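You operate a simulated robot arm through the tools that you are given. There is no shell and no other tool. Be economical: measure what you need, move in short steps, check, and stop when the job is done.

You are at the controls of a simulated two-armed robot. One attempt, no reset.

JOB
Wipe up the spill on the dark top at the punch end with the cloth and put it back.

The check looks at the end state, three seconds after you hand in, the way a careful person would. Anything else that was tipped, shoved, dropped, spilled or broken makes it a failure. Flat cloth is picked up by pressing the open fingertips on it (5 to 10 N) and closing them slowly along it; thin cloth reads only 2 to 8 mm in the jaws.

ROBOT AND FRAMES
Two 7-joint arms with two-finger parallel grippers on one trunk, on a base that drives. Base frame: it is fixed to the floor where the robot stands at the start and does not move with it; the origin is under the middle of the robot, x ahead of it, y to its left, z up. Readings come in mm, rad, newtons and seconds.
The left shoulder is at the start at [70, 134, 1301], the right one opposite. With the tool pointing down near the work surface each hand reaches from about 100 to 640 mm from the robot's upright axis, wherever it stands, measured 20 degrees to its own side. Payload 1.57 kg a hand.
Tool frame (each hand has its own): the origin (TCP) lies between the finger pads and is the grasp point; the fingertips stand 30 mm ahead of it; z points along the fingers, y is the line along which they close. Largest opening 80 mm; finger width 17, thickness 12; the body of the gripper, 40 by 82 mm, starts 80 mm behind the TCP.
Orientation is that of the tool frame in the base frame, as [roll, pitch, yaw] about the fixed x, y, z axes, in that order (R = Rz(yaw) Ry(pitch) Rx(roll)). With the fingers straight down and closing along the base's y, the tool's x points along the base's -x, its y along +y and its z along -z.

CONTROLS
- The arms move only by the tool play_rows. It takes "left_motion", "right_motion" or both (then of equal length, played together; a hand with none holds still); each is a list of rows, each a list of 3 entries, a list of its own where there are three numbers: the shift along the tool's x, y, z in mm, then the turn, a rotation vector about the tool's x, y, z in rad, then the finger opening in mm, from 0 to 80. In form: [[[tx, ty, tz], [ax, ay, az], gripper], ...]. A call has 1 to 8 rows; each row shifts and turns the commanded pose from where the row before left it, along the tool's axes as they then stand. A row lasts 0.2 s, in which the tool goes at most 50 mm and 0.15 rad; a call with a longer step from one row to the next is refused whole, and so is a gripper value outside its range. A pose out of reach is approached as far as the arm can. The call stops where the force on the tool passes 40 N (or 10 N more than at its start, if that is more) or the arm is blocked; 0.2 s more then pass. The fingers move at their own pace (about 153 mm/s each) and stop on an object; they squeeze with about 27 N. The grip force told is the motor's: it shows also when the fingers shut on nothing. Time passes only in rows, and 0.2 s behind the last, so rows that do not move let the fingers close. It gives the time, the measured TCP pose, the force on the tool (base axes), the opening and the grip force at its end, in the units of the frame above (readings bear some noise), and new pictures: "show" is both (left out), scene, wrist or none (wrist: the cameras of the hands that moved).
- Cameras (640 x 400 px; columns grow to the right, rows downward): "scene" is now at [122.6, -40.7, 1516.9]; the picture's right is [-0.47, -0.88, 0.00], its down [-0.60, 0.32, -0.73] and it looks along [0.64, -0.35, -0.68] (base axes); focal length 255 px, centre (320, 200). "left" rides on the left gripper at [72, 7, -122] in its tool frame; the picture's right is [-0.09, 1.00, 0.00], its down [-0.84, -0.08, -0.54] and it looks along [-0.54, -0.05, 0.84] (tool axes); focal length 238 px, centre (320, 200). "right" rides on the right gripper at [72, -7, -122] in its tool frame; the picture's right is [0.09, 1.00, 0.00], its down [-0.84, 0.08, -0.54] and it looks along [-0.54, 0.05, 0.84] (tool axes); focal length 238 px, centre (320, 200). There is no depth. A picture from a camera that has moved, and an enlarged one, comes with that camera's place and axes in the base frame and with its lens.
- raise_lower(by): slides the trunk up (or, below 0, down) by that many mm; the arms and the scene camera ride with it, the base frame stays. It gives what a move gives, with no picture.
- steer(legs): drives the robot by 1 to 6 legs, each [ahead, left, turn to the left] in mm, mm and rad, along the robot's own axes; the way and the turn of a leg run together, so that a leg with both is an arc; at most 1500 mm and 3.142 rad a leg. The arms and the cameras ride along, it lands a little off, and it stops where it bumps. It gives what a move gives, and a new picture of the scene camera.
- pan_tilt(pan, tilt): turns the head with the scene camera to pan (to the left, within 1.501 rad either way) and tilt (down, from -0.506 to 1.204), counted from straight ahead of the robot. It gives what a move gives, and a new picture of the scene camera.
- zoom(camera, box): a new picture of the part [left, top, right, bottom] of that camera's present view, enlarged. It takes no simulated time.
- close_job(): hands the job in; it is judged then, once.

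Go step by step. Nothing tells you exact positions but the pictures and the camera data: compare them with the known pose of the tool, close in by small moves and look again before you grip or let go. The budget is 120 turns and 170 pictures, counting those below and the enlarged ones. Unless the task says otherwise, let go and move clear before handing in, and close with one line.

The tools are called after ">>>" as a command line: name --argument value ..., lists and objects as JSON in quotes. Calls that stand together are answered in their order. play_rows: Moves the arms, as the interface text tells. Its arguments: {"type":"object","properties":{"left_motion":{"type":"array","items":{"type":"array"}},"right_motion":{"type":"array","items":{"type":"array"}},"show":{"type":"string","enum":["both","scene","wrist","none"]}},"required":[]} The other tools are called the same way: raise_lower (by) slides the trunk up or down; steer (legs) drives the base; pan_tilt (pan, tilt) turns the head that bears the scene camera; zoom (camera, box) takes an enlarged picture of a part of a camera's view; close_job () hands the job in.

At the start:

```text
clock: 0.0
left_tcp_pos: [383.8, 72.7, 1189.3]
left_tool_rot: [-3.139, 0.0, -3.14]
left_force: [-0.1, -0.7, -0.1]
left_opening: 80.1
left_grip_force: 0.0
right_tcp_pos: [365.0, -375.7, 1227.5]
right_tool_rot: [3.141, 0.001, -3.141]
right_force: [0.1, 0.2, 0.4]
right_opening: 80.0
right_grip_force: 0.1
trunk travel left (down, up): [-875.0, 65.0]
robot x, y, heading: [2.4, 0.3, 0.001]
head pan, tilt: [-0.494, 0.752]
```

scene: 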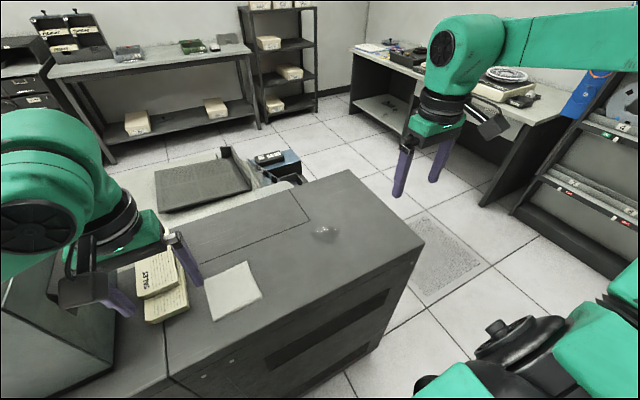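
right: 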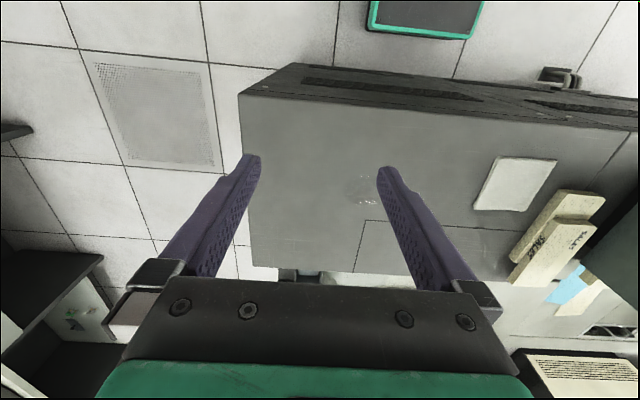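
left: 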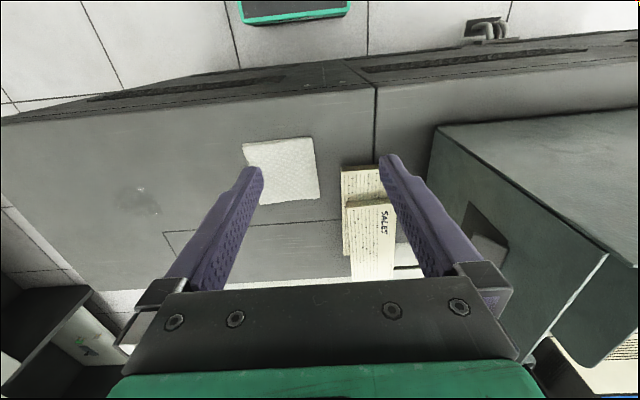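

I see a white cloth near (508, 0) and a wet spot near (562, -300) on the grey top. I'll enlarge the view to check both.

>>> zoom --camera "scene" --box '[130, 140, 430, 330]'

>>> zoom --camera "left" --box '[90, 100, 410, 300]'

>>> zoom --camera "right" --box '[240, 60, 640, 310]'

```text
2.11 times, centred on (280, 235) of scene
camera zoom: at [122.6, -40.7, 1516.9], right [-0.47, -0.88, 0.0], down [-0.6, 0.32, -0.73], along [0.64, -0.35, -0.68], focal length 536 px, centre (404, 126)
```

zoom: 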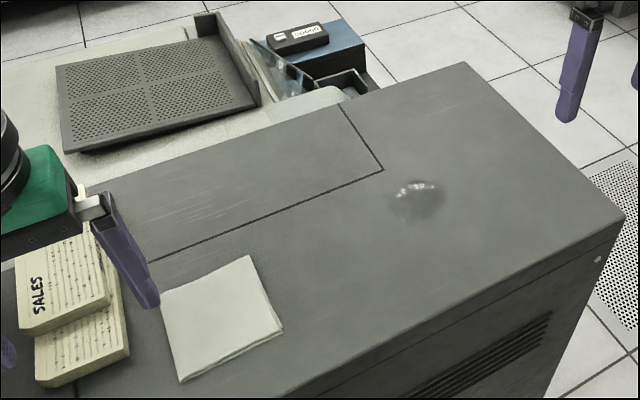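

```text
2.00 times, centred on (250, 200) of left
camera zoom: at [310.3, 80.2, 1310.7], right [0.09, 1.0, 0.0], down [0.84, -0.08, 0.54], along [0.54, -0.05, -0.84], focal length 477 px, centre (460, 200)
```

zoom: 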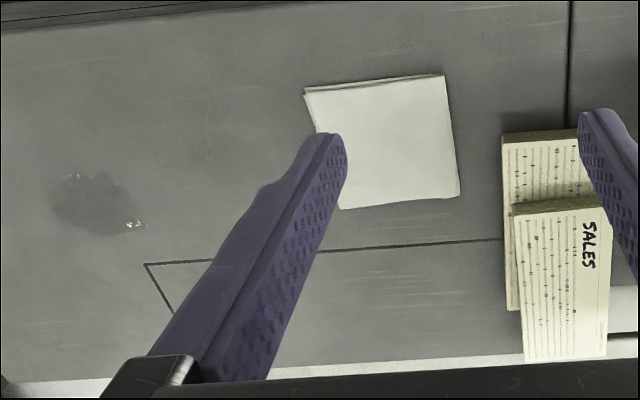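

```text
1.60 times, centred on (440, 185) of right
camera zoom: at [293.2, -383.2, 1350.0], right [-0.09, 1.0, 0.0], down [0.84, 0.08, 0.54], along [0.54, 0.05, -0.84], focal length 381 px, centre (128, 224)
```

zoom: 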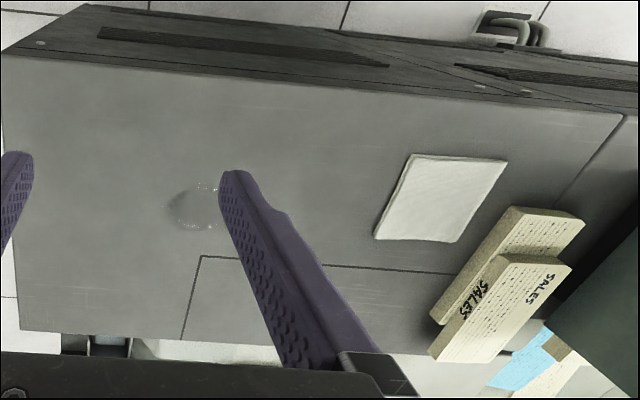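

The two hand cameras only agree if the dark top is at about z = 950, not 902. That puts the cloth (about 110 mm square) near (482, 2) and the spill near (518, -273). I'll move the left hand aside and bring the right hand above the cloth.

>>> play_rows --left_motion '[[[0, 35, -8], [0, 0, 0], 80], [[0, 35, -8], [0, 0, 0], 80], [[0, 35, -8], [0, 0, 0], 80], [[0, 35, -8], [0, 0, 0], 80], [[0, 35, -8], [0, 0, 0], 80], [[0, 35, -8], [0, 0, 0], 80], [[0, 35, -8], [0, 0, 0], 80], [[0, 0, 0], [0, 0, 0], 80]]' --right_motion '[[[-10, 46, 0], [0, 0, 0], 80], [[-10, 46, 0], [0, 0, 0], 80], [[-10, 46, 0], [0, 0, 0], 80], [[-10, 46, 0], [0, 0, 0], 80], [[-10, 46, 0], [0, 0, 0], 80], [[-10, 46, 0], [0, 0, 0], 80], [[-10, 46, 0], [0, 0, 0], 80], [[-10, 46, 0], [0, 0, 0], 80]]'

```text
clock: 1.8
left_tcp_pos: [383.2, 317.4, 1243.5]
left_tool_rot: [-3.14, -0.001, -3.139]
left_force: [0.0, 0.3, 0.4]
left_opening: 80.0
left_grip_force: 0.0
right_tcp_pos: [430.2, -330.4, 1223.2]
right_tool_rot: [3.14, -0.001, -3.138]
right_force: [-0.3, -0.2, 0.0]
right_opening: 79.8
right_grip_force: 0.0
right hand out of reach, approached as far as the arm can: row 1, 2, 3, 4, 5, 6, 7, 8
trunk travel left (down, up): [-875.0, 65.0]
robot x, y, heading: [1.6, 0.7, -0.001]
head pan, tilt: [-0.494, 0.752]
camera scene: at [123.5, -40.4, 1516.8], right [-0.47, -0.88, 0.0], down [-0.6, 0.32, -0.73], along [0.64, -0.35, -0.68], focal length 255 px, centre (320, 200)
camera right: at [357.9, -337.9, 1346.0], right [-0.1, 1.0, 0.0], down [0.84, 0.08, 0.54], along [0.54, 0.05, -0.84], focal length 238 px, centre (320, 200)
camera left: at [310.6, 323.7, 1365.5], right [0.09, 1.0, 0.0], down [0.84, -0.07, 0.54], along [0.54, -0.05, -0.84], focal length 238 px, centre (320, 200)
```

scene: 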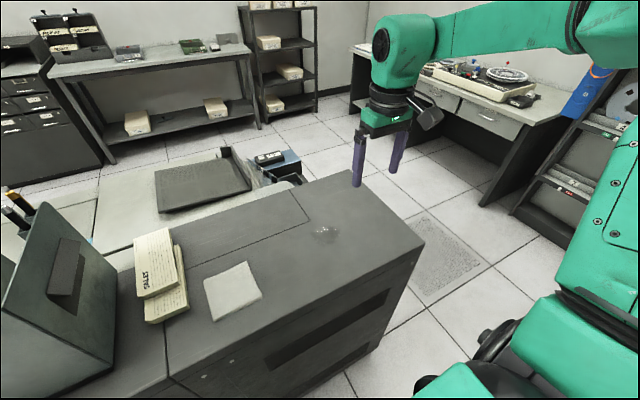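
right: 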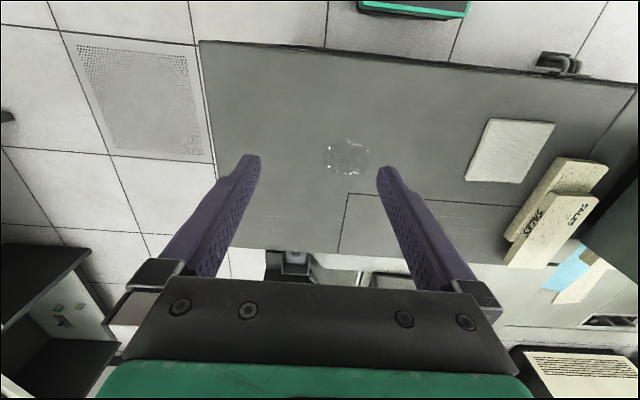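
left: 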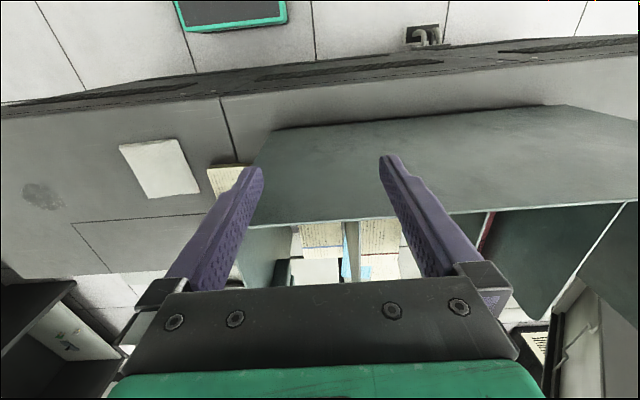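

The right arm stopped short because the hand is too high to reach across. The left view confirms where the cloth is. I'll lower the right hand and see whether it can cross then.

>>> play_rows --right_motion '[[[0, 0, 40], [0, 0, 0], 80], [[0, 0, 40], [0, 0, 0], 80], [[0, 0, 40], [0, 0, 0], 80], [[0, 0, 40], [0, 0, 0], 80]]' --show "none"

```text
clock: 2.8
left_tcp_pos: [382.8, 316.0, 1244.1]
left_tool_rot: [-3.142, -0.002, -3.139]
left_force: [0.6, -0.1, 0.4]
left_opening: 80.2
left_grip_force: 0.1
right_tcp_pos: [431.8, -329.0, 1064.2]
right_tool_rot: [-3.141, 0.001, -3.14]
right_force: [0.1, -0.1, 0.4]
right_opening: 80.0
right_grip_force: 0.0
trunk travel left (down, up): [-875.0, 65.0]
robot x, y, heading: [-0.2, 1.5, 0.001]
head pan, tilt: [-0.494, 0.752]
```

Each call starts again from the measured pose. I'll cross toward the cloth at z of about 1064.

>>> play_rows --right_motion '[[[-6, 45, 0], [0, 0, 0], 80], [[-6, 45, 0], [0, 0, 0], 80], [[-6, 45, 0], [0, 0, 0], 80], [[-6, 45, 0], [0, 0, 0], 80], [[-6, 45, 0], [0, 0, 0], 80], [[-6, 45, 0], [0, 0, 0], 80], [[-6, 45, 0], [0, 0, 0], 80], [[-6, 15, 0], [0, 0, 0], 80]]'

```text
clock: 4.6
left_tcp_pos: [382.7, 316.8, 1245.0]
left_tool_rot: [-3.139, 0.0, -3.139]
left_force: [0.5, 0.4, -1.3]
left_opening: 80.0
left_grip_force: 0.1
right_tcp_pos: [455.9, -320.2, 1053.1]
right_tool_rot: [3.136, 0.001, -3.138]
right_force: [0.0, 0.3, -0.8]
right_opening: 80.1
right_grip_force: 0.0
right hand out of reach, approached as far as the arm can: row 1, 2, 3, 4, 5, 6, 7, 8
trunk travel left (down, up): [-875.0, 65.0]
robot x, y, heading: [2.0, -0.6, -0.003]
head pan, tilt: [-0.494, 0.752]
camera scene: at [123.1, -40.7, 1516.8], right [-0.47, -0.88, 0.0], down [-0.6, 0.32, -0.73], along [0.64, -0.35, -0.68], focal length 255 px, centre (320, 200)
camera right: at [384.1, -327.8, 1174.7], right [-0.1, 1.0, 0.01], down [0.84, 0.08, 0.54], along [0.54, 0.06, -0.84], focal length 238 px, centre (320, 200)
```

scene: 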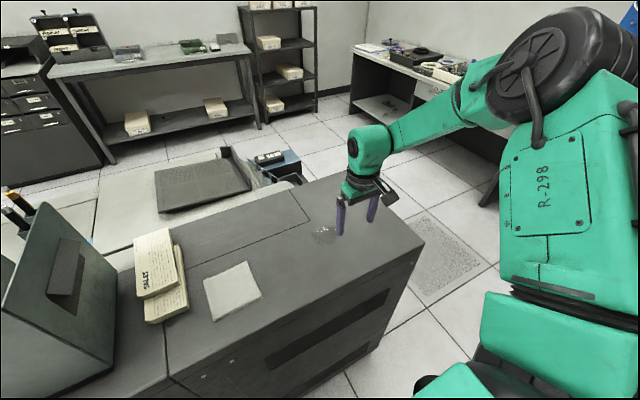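
right: 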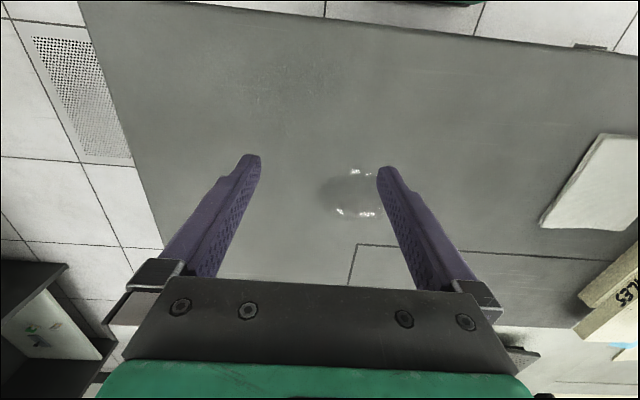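

The right arm seems stuck at a joint limit in +y, well inside its stated reach. I'll try moving with the wrist turned along.

>>> play_rows --right_motion '[[[0, 0, 0], [0, 0, -0.12], 80], [[0, 0, 0], [0, 0, -0.12], 80], [[0, 0, 0], [0, 0, -0.12], 80], [[0, 0, 0], [0, 0, -0.12], 80], [[0, 20, 0], [0, 0, -0.1], 80], [[0, 20, 0], [0, 0, 0], 80]]' --show "none"

```text
clock: 6.0
left_tcp_pos: [382.3, 318.2, 1244.4]
left_tool_rot: [-3.141, -0.001, -3.141]
left_force: [-0.2, 0.5, 0.4]
left_opening: 79.9
left_grip_force: 0.0
right_tcp_pos: [435.9, -286.3, 1051.6]
right_tool_rot: [-3.141, 0.0, -2.56]
right_force: [-0.1, -0.5, -0.7]
right_opening: 79.7
right_grip_force: 0.0
trunk travel left (down, up): [-875.0, 65.0]
robot x, y, heading: [-0.3, 1.2, -0.002]
head pan, tilt: [-0.494, 0.752]
```

That worked: with about 0.58 rad of yaw the hand moves left freely. I'll go on to above the cloth.

>>> play_rows --right_motion '[[[-24.6, 26.9, 0], [0, 0, 0], 80], [[-24.6, 26.9, 0], [0, 0, 0], 80], [[-24.6, 26.9, 0], [0, 0, 0], 80], [[-24.6, 26.9, 0], [0, 0, 0], 80], [[-24.6, 26.9, 0], [0, 0, 0], 80], [[-24.6, 26.9, 0], [0, 0, 0], 80], [[-24.6, 26.9, 0], [0, 0, 0], 80], [[-24.6, 26.9, 0], [0, 0, 0], 80]]'

```text
clock: 7.8
left_tcp_pos: [382.1, 317.2, 1243.5]
left_tool_rot: [-3.141, 0.0, -3.141]
left_force: [0.2, 0.3, -0.2]
left_opening: 79.9
left_grip_force: 0.1
right_tcp_pos: [507.0, -169.6, 1069.6]
right_tool_rot: [3.138, 0.001, -2.558]
right_force: [0.5, 1.2, 0.3]
right_opening: 79.9
right_grip_force: 0.0
right hand out of reach, approached as far as the arm can: row 3, 4, 5, 6, 7, 8
trunk travel left (down, up): [-875.0, 65.0]
robot x, y, heading: [-0.2, 2.3, 0.002]
head pan, tilt: [-0.494, 0.752]
camera scene: at [122.1, -40.6, 1516.9], right [-0.47, -0.88, 0.0], down [-0.6, 0.32, -0.73], along [0.64, -0.35, -0.68], focal length 255 px, centre (320, 200)
camera right: at [450.1, -215.8, 1190.5], right [-0.63, 0.78, 0.0], down [0.66, 0.52, 0.54], along [0.42, 0.34, -0.84], focal length 238 px, centre (320, 200)
```

scene: 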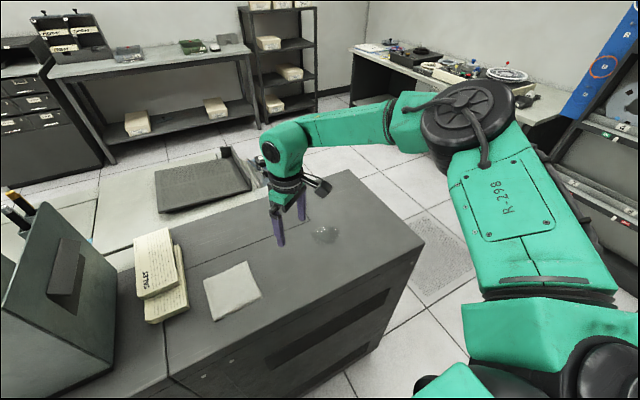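
right: 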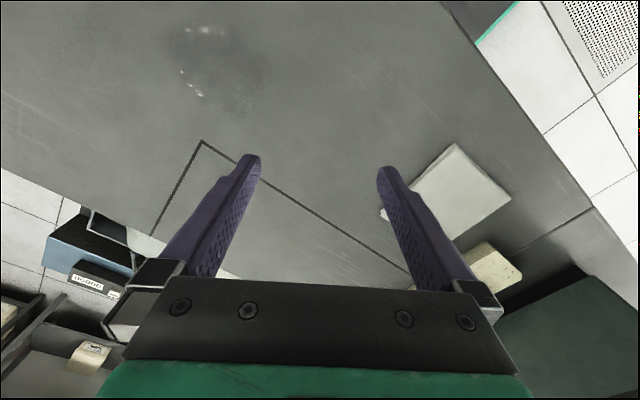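

It moves further left only with more wrist turn. I'll turn another 0.8 rad and then carry on toward the cloth.

>>> play_rows --right_motion '[[[0, 0, 0], [0, 0, -0.134], 80], [[0, 0, 0], [0, 0, -0.134], 80], [[0, 0, 0], [0, 0, -0.134], 80], [[0, 0, 0], [0, 0, -0.134], 80], [[0, 0, 0], [0, 0, -0.134], 80], [[0, 0, 0], [0, 0, -0.134], 80], [[0, 0, 0], [0, 0, 0], 80]]' --show "none"

>>> play_rows --right_motion '[[[-33, 10.8, 2], [0, 0, 0], 80], [[-33, 10.8, 2], [0, 0, 0], 80], [[-33, 10.8, 2], [0, 0, 0], 80], [[-33, 10.8, 2], [0, 0, 0], 80], [[-33, 10.8, 2], [0, 0, 0], 80]]'

```text
clock: 9.4
left_tcp_pos: [382.5, 316.8, 1246.1]
left_tool_rot: [-3.139, 0.0, 3.141]
left_force: [0.8, 0.6, -0.2]
left_opening: 79.9
left_grip_force: 0.0
right_tcp_pos: [506.4, -170.4, 1068.4]
right_tool_rot: [-3.141, 0.0, -1.752]
right_force: [-0.4, -0.6, -0.9]
right_opening: 80.2
right_grip_force: 0.0
trunk travel left (down, up): [-875.0, 65.0]
robot x, y, heading: [-1.3, -0.9, 0.002]
head pan, tilt: [-0.494, 0.752]
```

```text
clock: 10.6
left_tcp_pos: [380.9, 317.0, 1244.2]
left_tool_rot: [-3.14, -0.001, -3.141]
left_force: [-0.1, 0.3, 0.9]
left_opening: 80.2
left_grip_force: 0.1
right_tcp_pos: [419.4, -75.2, 1092.7]
right_tool_rot: [-3.141, -0.001, -1.757]
right_force: [-0.5, -0.6, -0.1]
right_opening: 80.0
right_grip_force: 0.1
right hand out of reach, approached as far as the arm can: row 1, 2, 3, 4, 5
trunk travel left (down, up): [-875.0, 65.0]
robot x, y, heading: [-0.6, -0.4, -0.002]
head pan, tilt: [-0.494, 0.752]
camera scene: at [121.9, -39.9, 1517.0], right [-0.47, -0.88, 0.0], down [-0.6, 0.32, -0.73], along [0.64, -0.35, -0.68], focal length 255 px, centre (320, 200)
camera right: at [412.2, -148.3, 1213.8], right [-1.0, 0.09, 0.0], down [0.08, 0.84, 0.54], along [0.05, 0.54, -0.84], focal length 238 px, centre (320, 200)
```

scene: 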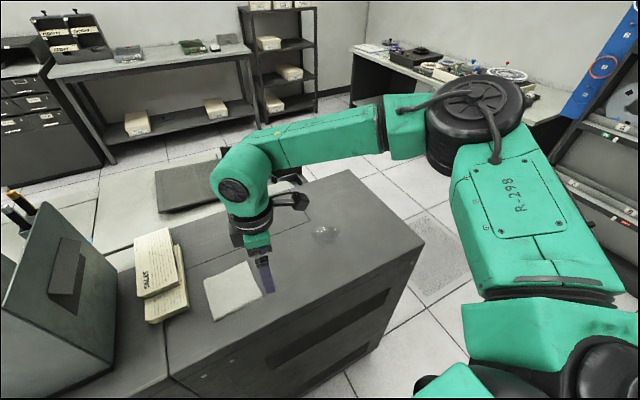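
right: 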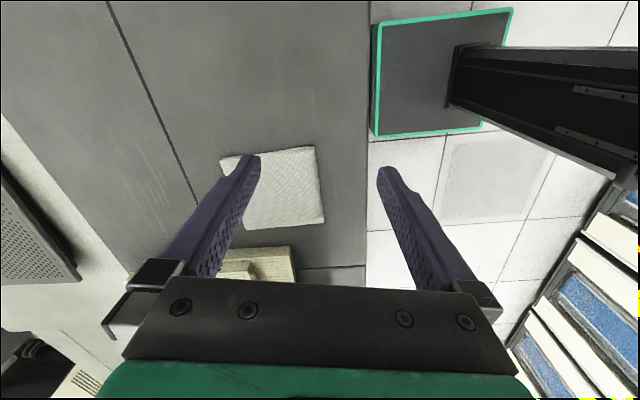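

The right arm is awkward here. The left hand has an easier posture over the cloth, so I'll park the right hand at its side, pick with the left and drive the base sideways to the spill.

>>> play_rows --right_motion '[[[34.4, -6.5, -10], [0, 0, 0.1], 80], [[33.6, -9.9, -10], [0, 0, 0.1], 80], [[32.4, -13.2, -10], [0, 0, 0.1], 80], [[30.9, -16.3, -10], [0, 0, 0.1], 80], [[29.2, -19.3, -10], [0, 0, 0.1], 80], [[27.1, -22.1, -10], [0, 0, 0.1], 80], [[24.8, -24.8, -10], [0, 0, 0.1], 80], [[22.1, -27.1, -10], [0, 0, 0.1], 80]]' --show "none"

>>> play_rows --right_motion '[[[0, 0, -10], [0, 0, 0.12], 80], [[0, 0, -10], [0, 0, 0.12], 80], [[0, 0, -10], [0, 0, 0.12], 80], [[0, 0, -10], [0, 0, 0.12], 80], [[0, 0, -10], [0, 0, 0.1], 80], [[15, -20, -5], [0, 0, 0], 80], [[15, -20, -5], [0, 0, 0], 80]]' --show "none"

>>> play_rows --left_motion '[[[-12, -40, 15], [0, 0, 0], 60], [[-12, -40, 15], [0, 0, 0], 60], [[-12, -40, 15], [0, 0, 0], 60], [[-12, -40, 15], [0, 0, 0], 60], [[-12, -40, 15], [0, 0, 0], 60], [[-12, -40, 15], [0, 0, 0], 60], [[-12, -40, 15], [0, 0, 0], 60], [[-12, -36, 15], [0, 0, 0], 60]]'

```text
clock: 12.4
left_tcp_pos: [381.4, 315.9, 1245.7]
left_tool_rot: [3.14, 0.002, -3.141]
left_force: [0.1, 0.0, 0.5]
left_opening: 79.7
left_grip_force: 0.1
right_tcp_pos: [420.7, -359.2, 1172.0]
right_tool_rot: [-3.142, 0.001, -2.558]
right_force: [0.3, -0.6, 1.0]
right_opening: 80.1
right_grip_force: 0.0
trunk travel left (down, up): [-875.0, 65.0]
robot x, y, heading: [3.4, -1.6, 0.0]
head pan, tilt: [-0.494, 0.752]
```

```text
clock: 14.0
left_tcp_pos: [381.6, 315.6, 1244.1]
left_tool_rot: [-3.141, 0.002, -3.141]
left_force: [0.2, -0.4, 0.1]
left_opening: 79.9
left_grip_force: 0.0
right_tcp_pos: [389.4, -400.2, 1232.3]
right_tool_rot: [3.139, 0.001, -3.138]
right_force: [-0.4, 0.2, -0.2]
right_opening: 80.0
right_grip_force: 0.1
trunk travel left (down, up): [-875.0, 65.0]
robot x, y, heading: [1.4, 2.3, 0.001]
head pan, tilt: [-0.494, 0.752]
```

```text
clock: 15.0
left_tcp_pos: [424.4, 178.3, 1191.7]
left_tool_rot: [3.137, -0.005, -3.134]
left_force: [1.2, 0.6, 0.0]
left_opening: 60.2
left_grip_force: 0.0
right_tcp_pos: [391.3, -399.0, 1230.0]
right_tool_rot: [3.142, 0.0, -3.135]
right_force: [-0.2, -0.5, 0.5]
right_opening: 79.9
right_grip_force: 0.1
trunk travel left (down, up): [-875.0, 65.0]
robot x, y, heading: [-4.1, -0.5, -0.002]
head pan, tilt: [-0.494, 0.752]
stopped in row 4 (left hand): the force on the tool passed its limit (the readings are from after the stop); the commanded pose is now the measured one
camera scene: at [122.3, -41.2, 1516.7], right [-0.47, -0.88, 0.0], down [-0.6, 0.32, -0.73], along [0.64, -0.34, -0.68], focal length 255 px, centre (320, 200)
camera left: at [351.9, 183.6, 1313.1], right [0.08, 1.0, 0.01], down [0.84, -0.07, 0.54], along [0.54, -0.04, -0.84], focal length 238 px, centre (320, 200)
```

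scene: 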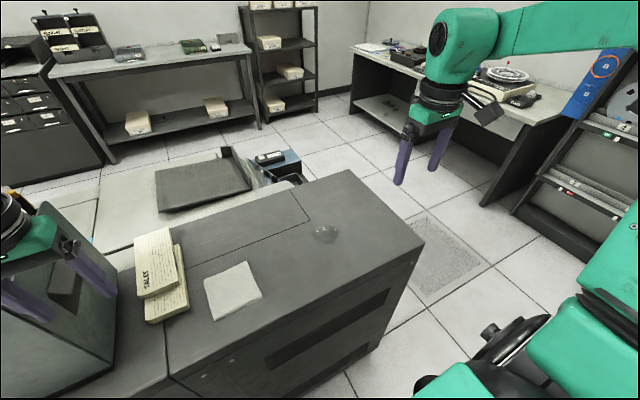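
left: 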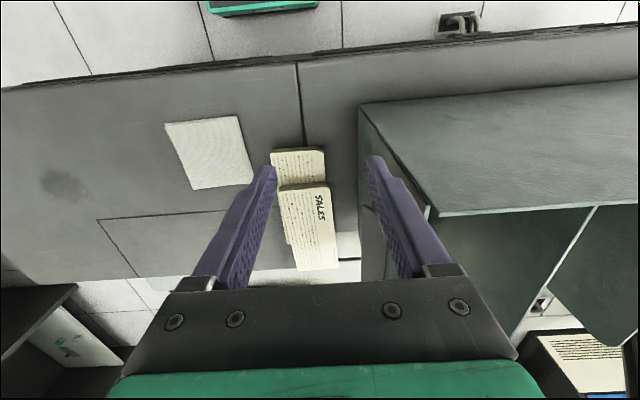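

The left hand touched something, most likely the top of the tall dark box on the left. I'll rise straight up, move clear, and check whether the box shifted.

>>> play_rows --left_motion '[[[0, 0, -25], [0, 0, 0], 60], [[0, 0, -25], [0, 0, 0], 60], [[0, -40, 0], [0, 0, 0], 60], [[0, -40, 0], [0, 0, 0], 60], [[0, -40, 0], [0, 0, 0], 60], [[0, -40, 0], [0, 0, 0], 60]]'

```text
clock: 16.4
left_tcp_pos: [425.5, 14.8, 1242.6]
left_tool_rot: [3.133, -0.006, -3.133]
left_force: [-0.6, 0.4, 0.2]
left_opening: 60.2
left_grip_force: 0.2
right_tcp_pos: [392.3, -401.0, 1229.8]
right_tool_rot: [3.14, -0.002, -3.135]
right_force: [-0.3, -0.2, -0.7]
right_opening: 80.0
right_grip_force: 0.1
trunk travel left (down, up): [-875.0, 65.0]
robot x, y, heading: [-3.0, 2.5, 0.004]
head pan, tilt: [-0.494, 0.752]
camera scene: at [123.7, -43.6, 1516.6], right [-0.47, -0.88, 0.0], down [-0.6, 0.32, -0.73], along [0.64, -0.34, -0.68], focal length 255 px, centre (320, 200)
camera left: at [353.6, 19.5, 1364.1], right [0.08, 1.0, 0.01], down [0.84, -0.07, 0.54], along [0.53, -0.04, -0.84], focal length 238 px, centre (320, 200)
```

scene: 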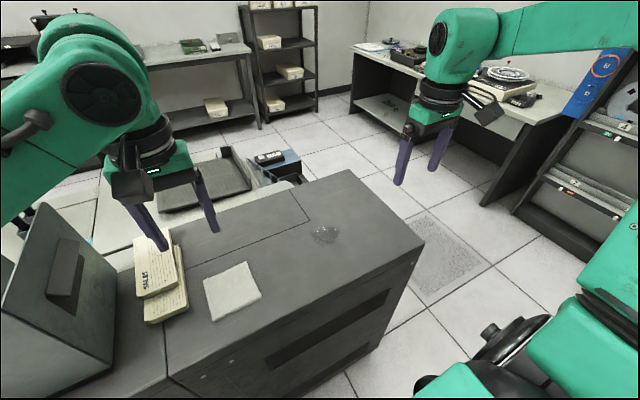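
left: 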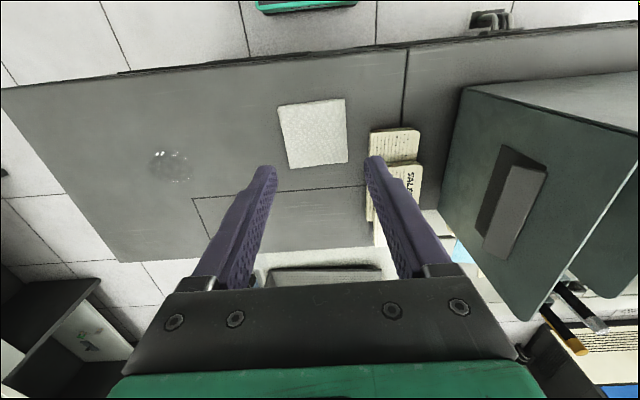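

The box is where it was. The cloth centre comes out at about (478, 1) in this view too, so I'll move the left hand above it and stop at a fingertip height of about 985.

>>> play_rows --left_motion '[[[-27, -10, 20], [0, 0, 0], 50], [[-26, -10, 30], [0, 0, 0], 50], [[0, 0, 45], [0, 0, 0], 50], [[0, 0, 45], [0, 0, 0], 50], [[0, 0, 45], [0, 0, 0], 50], [[0, 0, 40], [0, 0, 0], 50]]'

```text
clock: 17.8
left_tcp_pos: [475.8, -1.1, 1016.7]
left_tool_rot: [3.133, -0.004, -3.133]
left_force: [0.3, 0.2, -0.8]
left_opening: 49.9
left_grip_force: 0.0
right_tcp_pos: [389.1, -399.0, 1231.6]
right_tool_rot: [-3.14, -0.001, -3.135]
right_force: [0.0, -0.1, 0.5]
right_opening: 80.1
right_grip_force: 0.1
trunk travel left (down, up): [-875.0, 65.0]
robot x, y, heading: [-2.2, 0.5, -0.001]
head pan, tilt: [-0.494, 0.752]
camera scene: at [122.5, -40.6, 1516.9], right [-0.47, -0.88, 0.0], down [-0.6, 0.32, -0.73], along [0.64, -0.34, -0.68], focal length 255 px, centre (320, 200)
camera left: at [404.1, 3.7, 1138.2], right [0.08, 1.0, 0.01], down [0.84, -0.07, 0.54], along [0.54, -0.04, -0.84], focal length 238 px, centre (320, 200)
```

scene: 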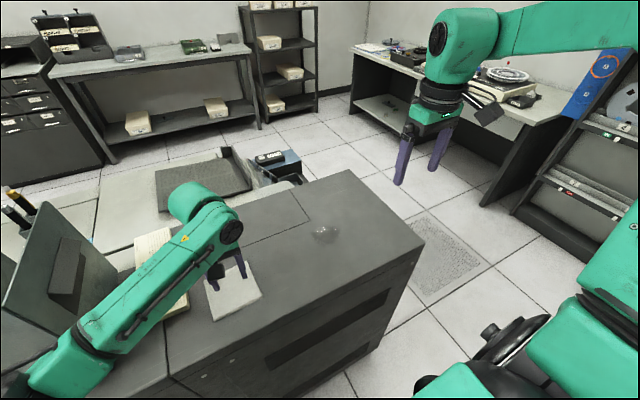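
left: 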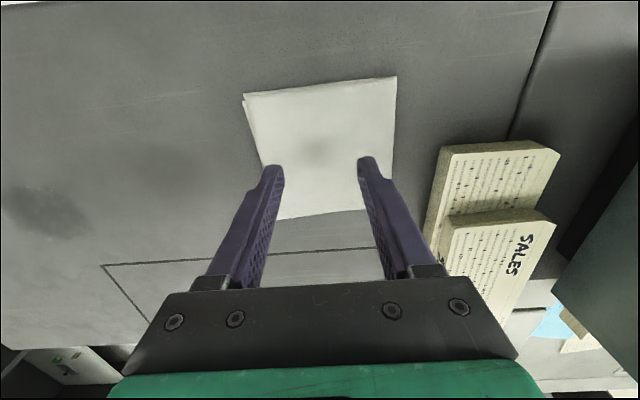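

The fingers are well placed over the cloth. I'll go down in small steps until they touch.

>>> play_rows --left_motion '[[[0, 0, 8], [0, 0, 0], 45], [[0, 0, 8], [0, 0, 0], 45], [[0, 0, 6], [0, 0, 0], 45], [[0, 0, 4], [0, 0, 0], 45]]' --show "wrist"

```text
clock: 18.8
left_tcp_pos: [478.0, 1.0, 989.1]
left_tool_rot: [3.136, -0.004, -3.133]
left_force: [-0.3, 0.2, -0.3]
left_opening: 45.2
left_grip_force: 0.0
right_tcp_pos: [390.7, -397.6, 1230.3]
right_tool_rot: [3.141, 0.001, -3.134]
right_force: [1.0, -0.5, 0.5]
right_opening: 79.9
right_grip_force: 0.1
trunk travel left (down, up): [-875.0, 65.0]
robot x, y, heading: [-1.0, 0.1, -0.001]
head pan, tilt: [-0.494, 0.752]
camera left: at [405.2, 5.5, 1110.9], right [0.08, 1.0, 0.01], down [0.84, -0.07, 0.54], along [0.54, -0.04, -0.84], focal length 238 px, centre (320, 200)
```

left: 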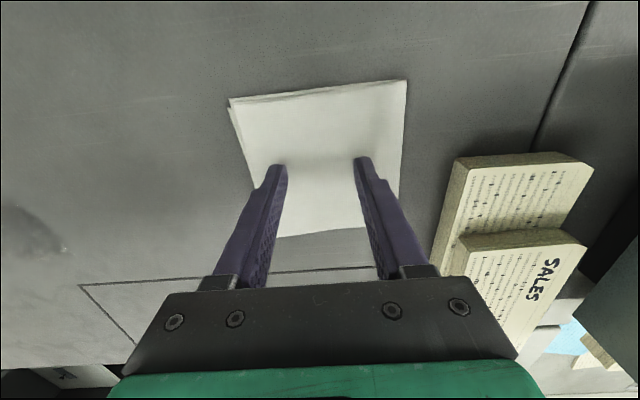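

>>> play_rows --left_motion '[[[0, 0, 2], [0, 0, 0], 45], [[0, 0, 2], [0, 0, 0], 45]]' --show "none"

>>> play_rows --left_motion '[[[0, 0, 2], [0, 0, 0], 45], [[0, 0, 1], [0, 0, 0], 45]]' --show "none"

```text
clock: 19.4
left_tcp_pos: [477.5, 1.4, 985.6]
left_tool_rot: [3.137, -0.005, -3.132]
left_force: [0.0, -0.8, 0.3]
left_opening: 45.2
left_grip_force: 0.1
right_tcp_pos: [389.5, -398.8, 1231.1]
right_tool_rot: [3.141, 0.0, -3.136]
right_force: [-0.7, -0.3, 0.6]
right_opening: 80.0
right_grip_force: 0.1
trunk travel left (down, up): [-875.0, 65.0]
robot x, y, heading: [-2.3, 3.1, 0.001]
head pan, tilt: [-0.494, 0.752]
```

```text
clock: 20.0
left_tcp_pos: [477.6, 0.6, 982.9]
left_tool_rot: [3.134, -0.005, -3.132]
left_force: [0.0, -0.7, 1.4]
left_opening: 45.3
left_grip_force: 0.1
right_tcp_pos: [389.2, -398.2, 1230.9]
right_tool_rot: [3.141, 0.0, -3.135]
right_force: [-0.3, -0.2, -0.3]
right_opening: 80.1
right_grip_force: 0.2
trunk travel left (down, up): [-875.0, 65.0]
robot x, y, heading: [-0.9, -0.2, -0.001]
head pan, tilt: [-0.494, 0.752]
```

Contact looks close, since the upward force is starting to show. I'll press a little further.

>>> play_rows --left_motion '[[[0, 0, 1], [0, 0, 0], 45], [[0, 0, 0], [0, 0, 0], 45]]' --show "none"

>>> play_rows --left_motion '[[[0, 0, 1], [0, 0, 0], 45], [[0, 0, 0], [0, 0, 0], 45]]' --show "none"

```text
clock: 20.6
left_tcp_pos: [477.2, 0.0, 983.5]
left_tool_rot: [3.136, -0.003, -3.132]
left_force: [2.1, -0.4, 9.2]
left_opening: 45.1
left_grip_force: 0.1
right_tcp_pos: [388.9, -398.6, 1232.3]
right_tool_rot: [-3.142, 0.002, -3.135]
right_force: [0.5, 0.4, -0.2]
right_opening: 80.2
right_grip_force: 0.0
trunk travel left (down, up): [-875.0, 65.0]
robot x, y, heading: [1.9, -0.2, 0.001]
head pan, tilt: [-0.494, 0.752]
```

```text
clock: 21.2
left_tcp_pos: [477.2, -0.0, 982.2]
left_tool_rot: [3.136, -0.003, -3.134]
left_force: [3.1, -0.8, 16.6]
left_opening: 45.0
left_grip_force: 0.1
right_tcp_pos: [388.1, -398.6, 1231.8]
right_tool_rot: [3.141, 0.002, -3.134]
right_force: [0.3, 0.4, -0.4]
right_opening: 80.1
right_grip_force: 0.1
trunk travel left (down, up): [-875.0, 65.0]
robot x, y, heading: [-1.3, 3.5, 0.0]
head pan, tilt: [-0.494, 0.752]
```

16 N is too hard. I'll back off 1 mm and close slowly along the cloth.

>>> play_rows --left_motion '[[[0, 0, -1], [0, 0, 0], 45], [[0, 0, 0], [0, 0, 0], 40], [[0, 0, 0], [0, 0, 0], 35], [[0, 0, 0], [0, 0, 0], 30]]' --show "wrist"

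```text
clock: 22.2
left_tcp_pos: [476.0, 2.5, 981.6]
left_tool_rot: [3.137, -0.003, -3.131]
left_force: [-0.7, 2.0, 15.4]
left_opening: 28.1
left_grip_force: 0.1
right_tcp_pos: [387.0, -397.4, 1231.5]
right_tool_rot: [-3.142, 0.003, -3.133]
right_force: [0.0, 0.5, -0.6]
right_opening: 80.2
right_grip_force: 0.0
trunk travel left (down, up): [-875.0, 65.0]
robot x, y, heading: [0.4, -0.3, 0.004]
head pan, tilt: [-0.494, 0.752]
camera left: at [402.9, 6.7, 1103.7], right [0.08, 1.0, 0.01], down [0.84, -0.07, 0.54], along [0.54, -0.04, -0.84], focal length 238 px, centre (320, 200)
```

left: 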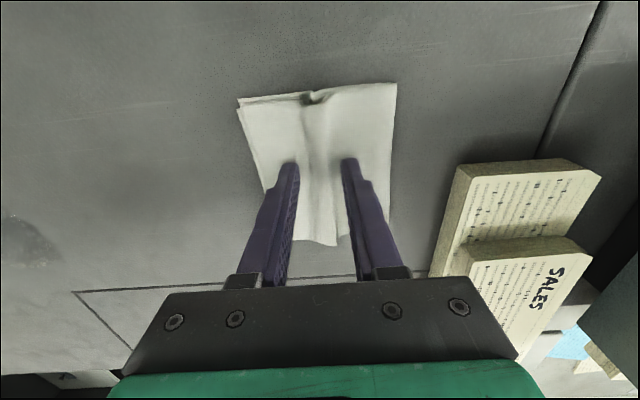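

A fold is forming between the fingers. I'll ease up slightly and keep closing.

>>> play_rows --left_motion '[[[0, 0, -0.7], [0, 0, 0], 25], [[0, 0, 0], [0, 0, 0], 20], [[0, 0, 0], [0, 0, 0], 15], [[0, 0, 0], [0, 0, 0], 10], [[0, 0, 0], [0, 0, 0], 5], [[0, 0, 0], [0, 0, 0], 0], [[0, 0, 0], [0, 0, 0], 0]]' --show "wrist"

```text
clock: 23.8
left_tcp_pos: [476.4, 0.8, 982.6]
left_tool_rot: [3.133, -0.005, -3.132]
left_force: [-0.2, 0.3, 6.6]
left_opening: 4.7
left_grip_force: 24.9
right_tcp_pos: [387.2, -398.8, 1231.5]
right_tool_rot: [-3.141, 0.004, -3.133]
right_force: [-0.2, -0.3, -0.2]
right_opening: 80.0
right_grip_force: 0.0
trunk travel left (down, up): [-875.0, 65.0]
robot x, y, heading: [-2.1, 0.4, -0.001]
head pan, tilt: [-0.494, 0.752]
camera left: at [404.1, 6.4, 1104.0], right [0.08, 1.0, 0.01], down [0.84, -0.07, 0.54], along [0.54, -0.04, -0.84], focal length 238 px, centre (320, 200)
```

left: 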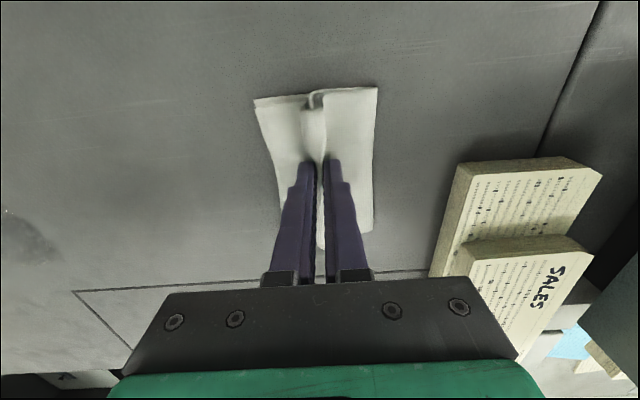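

The cloth is gripped at 4.7 mm. I'll lift it and look.

>>> play_rows --left_motion '[[[0, 0, -15], [0, 0, 0], 0], [[0, 0, -25], [0, 0, 0], 0], [[0, 0, -30], [0, 0, 0], 0], [[0, 0, -30], [0, 0, 0], 0]]'

```text
clock: 24.8
left_tcp_pos: [476.9, 1.8, 1079.2]
left_tool_rot: [3.136, -0.009, -3.132]
left_force: [0.3, 0.2, -0.6]
left_opening: 4.3
left_grip_force: 25.2
right_tcp_pos: [390.9, -397.8, 1231.9]
right_tool_rot: [3.141, 0.0, -3.136]
right_force: [0.0, 1.5, -0.7]
right_opening: 80.0
right_grip_force: 0.1
trunk travel left (down, up): [-875.0, 65.0]
robot x, y, heading: [-3.7, -0.4, 0.003]
head pan, tilt: [-0.494, 0.752]
camera scene: at [122.6, -39.5, 1516.8], right [-0.47, -0.88, 0.0], down [-0.6, 0.32, -0.73], along [0.64, -0.35, -0.68], focal length 255 px, centre (320, 200)
camera left: at [404.7, 6.2, 1201.3], right [0.08, 1.0, 0.01], down [0.84, -0.07, 0.54], along [0.53, -0.04, -0.84], focal length 238 px, centre (320, 200)
```

scene: 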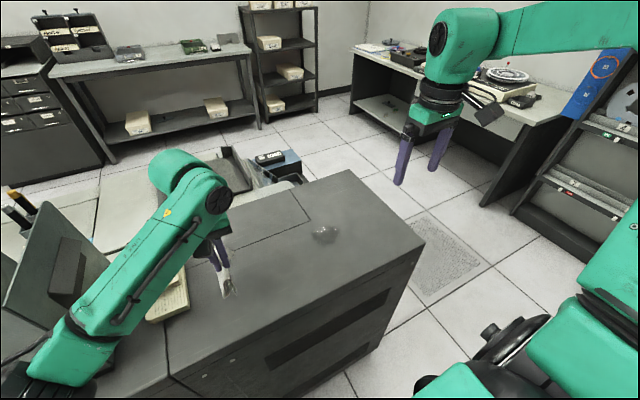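
left: 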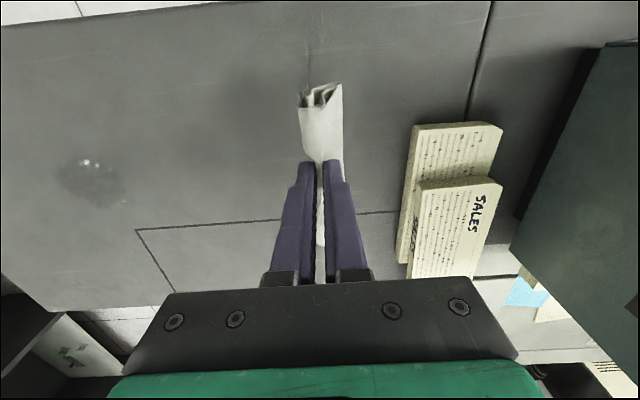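

The cloth is held. Before driving about 275 mm to the right, I'll check the floor on that side.

>>> pan_tilt --pan -1.45 --tilt 0.8

```text
clock: 26.0
left_tcp_pos: [476.7, 0.6, 1080.1]
left_tool_rot: [3.133, -0.004, -3.132]
left_force: [-0.3, -0.2, -0.7]
left_opening: 4.4
left_grip_force: 24.8
right_tcp_pos: [389.6, -397.4, 1230.2]
right_tool_rot: [-3.142, -0.001, -3.133]
right_force: [0.3, 0.0, -0.5]
right_opening: 80.0
right_grip_force: 0.0
trunk travel left (down, up): [-875.0, 65.0]
robot x, y, heading: [-1.4, -0.3, 0.004]
head pan, tilt: [-1.45, 0.799]
camera scene: at [59.2, -81.1, 1513.0], right [-0.99, -0.12, 0.0], down [-0.09, 0.71, -0.7], along [0.09, -0.69, -0.72], focal length 255 px, centre (320, 200)
```

scene: 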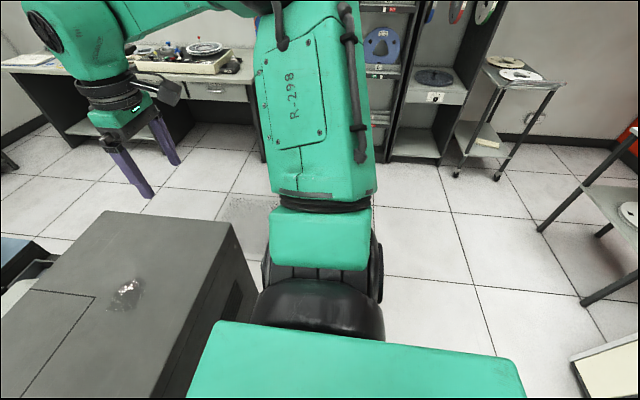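

The floor to the right is clear for well over a metre. I'll turn the head back and drive right.

>>> pan_tilt --pan -0.3 --tilt 0.85

>>> steer --legs '[[0, -275, 0]]'

```text
clock: 27.4
left_tcp_pos: [475.4, 0.7, 1079.9]
left_tool_rot: [3.134, -0.005, -3.132]
left_force: [-0.9, 0.0, 0.3]
left_opening: 4.3
left_grip_force: 24.7
right_tcp_pos: [389.6, -398.0, 1230.2]
right_tool_rot: [-3.142, 0.0, -3.135]
right_force: [-0.2, -0.4, 0.3]
right_opening: 80.0
right_grip_force: 0.0
trunk travel left (down, up): [-875.0, 65.0]
robot x, y, heading: [-1.5, -0.1, 0.0]
head pan, tilt: [-0.3, 0.85]
camera scene: at [123.9, -24.2, 1509.0], right [-0.29, -0.96, 0.0], down [-0.72, 0.22, -0.66], along [0.63, -0.19, -0.75], focal length 255 px, centre (320, 200)
```

scene: 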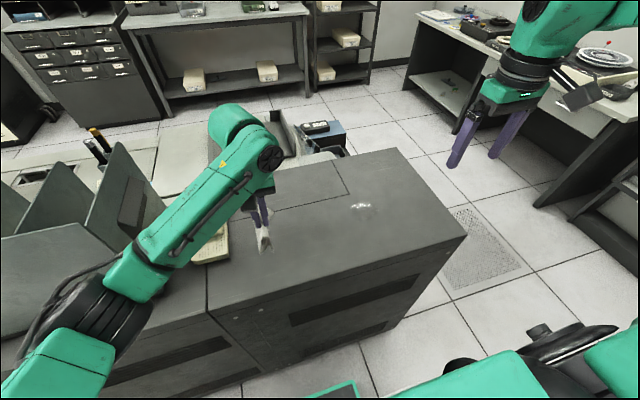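

```text
clock: 29.3
left_tcp_pos: [476.2, -278.6, 1079.1]
left_tool_rot: [3.136, -0.005, -3.134]
left_force: [0.5, -0.4, -0.6]
left_opening: 4.4
left_grip_force: 25.0
right_tcp_pos: [389.1, -675.9, 1232.2]
right_tool_rot: [-3.14, -0.001, -3.137]
right_force: [0.0, -0.9, -0.4]
right_opening: 80.0
right_grip_force: 0.0
trunk travel left (down, up): [-875.0, 65.0]
robot x, y, heading: [2.3, -278.2, -0.001]
head pan, tilt: [-0.3, 0.85]
camera scene: at [124.1, -301.7, 1509.1], right [-0.3, -0.96, 0.0], down [-0.72, 0.22, -0.66], along [0.63, -0.2, -0.75], focal length 255 px, centre (320, 200)
```

scene: 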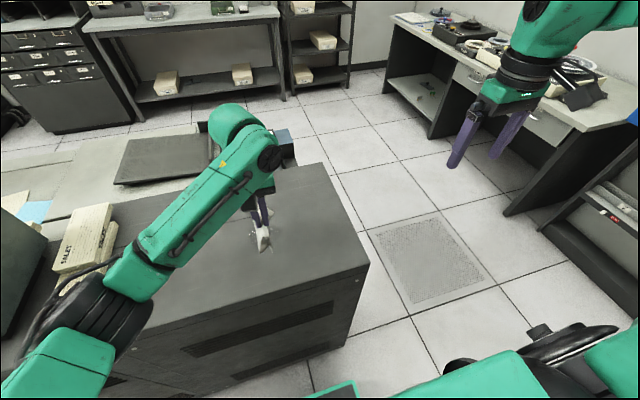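

The hand is now near the spill. I'll move 35 mm ahead and a little lower and look with the wrist camera.

>>> play_rows --left_motion '[[[-35, 0, 10], [0, 0, 0], 0], [[0, 0, 10], [0, 0, 0], 0]]' --show "wrist"

```text
clock: 29.9
left_tcp_pos: [513.2, -279.4, 1058.3]
left_tool_rot: [3.135, -0.005, -3.134]
left_force: [0.1, 0.5, -0.7]
left_opening: 4.7
left_grip_force: 24.9
right_tcp_pos: [390.5, -679.0, 1230.4]
right_tool_rot: [-3.14, 0.001, -3.136]
right_force: [0.5, -0.6, 0.4]
right_opening: 79.9
right_grip_force: 0.0
trunk travel left (down, up): [-875.0, 65.0]
robot x, y, heading: [1.8, -282.1, -0.004]
head pan, tilt: [-0.3, 0.85]
camera left: at [440.5, -273.1, 1181.6], right [0.09, 1.0, 0.01], down [0.84, -0.07, 0.54], along [0.54, -0.04, -0.84], focal length 238 px, centre (320, 200)
```

left: 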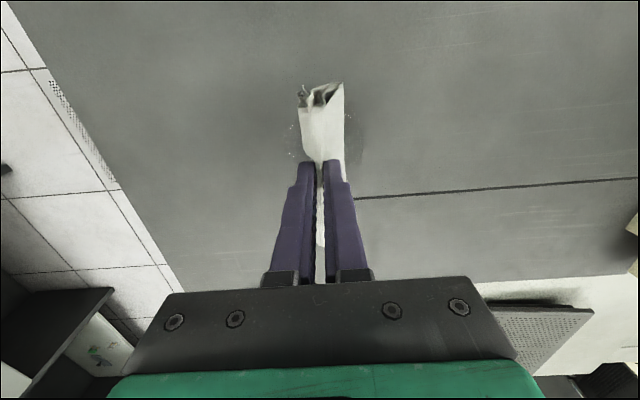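

The spill centre is confirmed at about (513, -273). I'll start from its left edge (y of about -230) and lower the cloth there.

>>> play_rows --left_motion '[[[0, 45, 0], [0, 0, 0], 0], [[0, 0, 30], [0, 0, 0], 0], [[0, 0, 20], [0, 0, 0], 0], [[0, 0, 15], [0, 0, 0], 0], [[0, 0, 4], [0, 0, 0], 0]]' --show "wrist"

```text
clock: 31.1
left_tcp_pos: [511.1, -233.5, 991.3]
left_tool_rot: [3.134, -0.006, -3.135]
left_force: [0.3, 0.6, 1.5]
left_opening: 4.3
left_grip_force: 25.1
right_tcp_pos: [388.9, -679.3, 1231.6]
right_tool_rot: [3.141, 0.0, -3.136]
right_force: [0.3, -0.2, 0.5]
right_opening: 80.2
right_grip_force: 0.1
trunk travel left (down, up): [-875.0, 65.0]
robot x, y, heading: [-0.2, -278.7, -0.001]
head pan, tilt: [-0.3, 0.85]
camera left: at [438.7, -229.4, 1112.7], right [0.08, 1.0, 0.01], down [0.84, -0.07, 0.54], along [0.54, -0.04, -0.84], focal length 238 px, centre (320, 200)
```

left: 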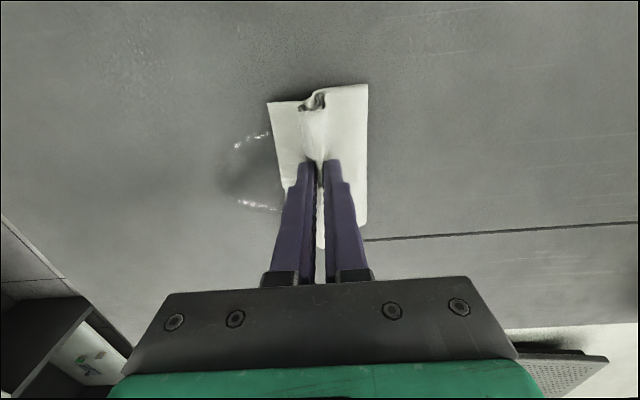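

The flaps spread out well and the spill sits just to the left in the view. I'll press to a few newtons.

>>> play_rows --left_motion '[[[0, 0, 4], [0, 0, 0], 0], [[0, 0, 2], [0, 0, 0], 0], [[0, 0, 1], [0, 0, 0], 0]]' --show "none"

```text
clock: 31.9
left_tcp_pos: [510.0, -235.9, 984.3]
left_tool_rot: [3.135, -0.004, -3.135]
left_force: [-2.2, -0.2, 6.3]
left_opening: 4.6
left_grip_force: 24.6
right_tcp_pos: [390.0, -679.9, 1231.3]
right_tool_rot: [-3.141, 0.001, -3.136]
right_force: [-0.2, 0.5, -0.1]
right_opening: 79.9
right_grip_force: 0.0
trunk travel left (down, up): [-875.0, 65.0]
robot x, y, heading: [1.5, -281.1, -0.001]
head pan, tilt: [-0.3, 0.85]
```

The cloth presses at about 6 N. I'll do the first stroke across the spill toward -y.

>>> play_rows --left_motion '[[[0, -12, 0], [0, 0, 0], 0], [[0, -12, 0], [0, 0, 0], 0], [[0, -12, 0], [0, 0, 0], 0], [[0, -12, 0], [0, 0, 0], 0], [[0, -12, 0], [0, 0, 0], 0], [[0, -12, 0], [0, 0, 0], 0], [[0, -12, 0], [0, 0, 0], 0]]' --show "wrist"

```text
clock: 33.5
left_tcp_pos: [510.9, -317.1, 984.2]
left_tool_rot: [3.135, -0.002, -3.135]
left_force: [-0.1, 2.0, 9.6]
left_opening: 4.4
left_grip_force: 25.2
right_tcp_pos: [388.3, -678.4, 1231.0]
right_tool_rot: [-3.141, 0.001, -3.136]
right_force: [-0.9, -0.3, -1.0]
right_opening: 80.0
right_grip_force: 0.0
trunk travel left (down, up): [-875.0, 65.0]
robot x, y, heading: [-0.5, -278.5, 0.001]
head pan, tilt: [-0.3, 0.85]
camera left: at [437.9, -313.6, 1105.2], right [0.09, 1.0, 0.01], down [0.84, -0.08, 0.54], along [0.54, -0.04, -0.84], focal length 238 px, centre (320, 200)
```

left: 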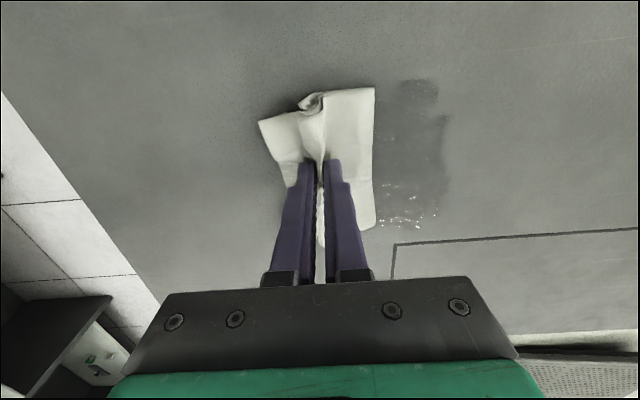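

The first pass thinned the spill, but a film about as wide as the cloth is left. I'll wipe back across it.

>>> play_rows --left_motion '[[[0, 12, 0], [0, 0, 0], 0], [[0, 12, 0], [0, 0, 0], 0], [[0, 12, 0], [0, 0, 0], 0], [[0, 12, 0], [0, 0, 0], 0], [[0, 12, 0], [0, 0, 0], 0], [[0, 12, 0], [0, 0, 0], 0], [[0, 12, 0], [0, 0, 0], 0], [[0, 12, 0], [0, 0, 0], 0]]' --show "wrist"

```text
clock: 35.3
left_tcp_pos: [511.8, -222.7, 984.7]
left_tool_rot: [3.133, -0.007, -3.134]
left_force: [-0.6, -1.5, 2.0]
left_opening: 4.3
left_grip_force: 24.8
right_tcp_pos: [388.8, -678.6, 1230.6]
right_tool_rot: [3.14, 0.0, -3.134]
right_force: [0.0, -0.4, -0.1]
right_opening: 79.9
right_grip_force: 0.0
trunk travel left (down, up): [-875.0, 65.0]
robot x, y, heading: [0.7, -278.2, -0.003]
head pan, tilt: [-0.3, 0.85]
camera left: at [439.5, -217.2, 1106.0], right [0.09, 1.0, 0.01], down [0.84, -0.08, 0.54], along [0.53, -0.04, -0.84], focal length 238 px, centre (320, 200)
```

left: 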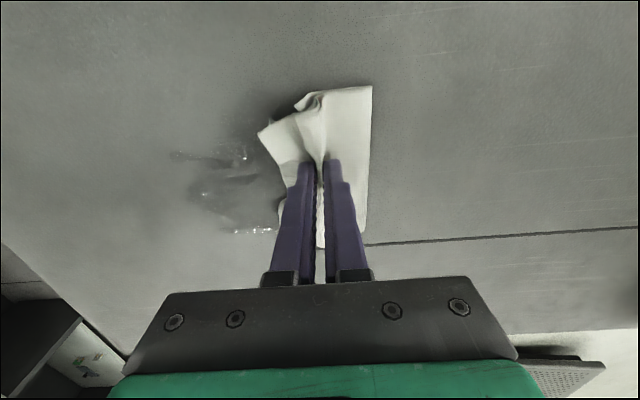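

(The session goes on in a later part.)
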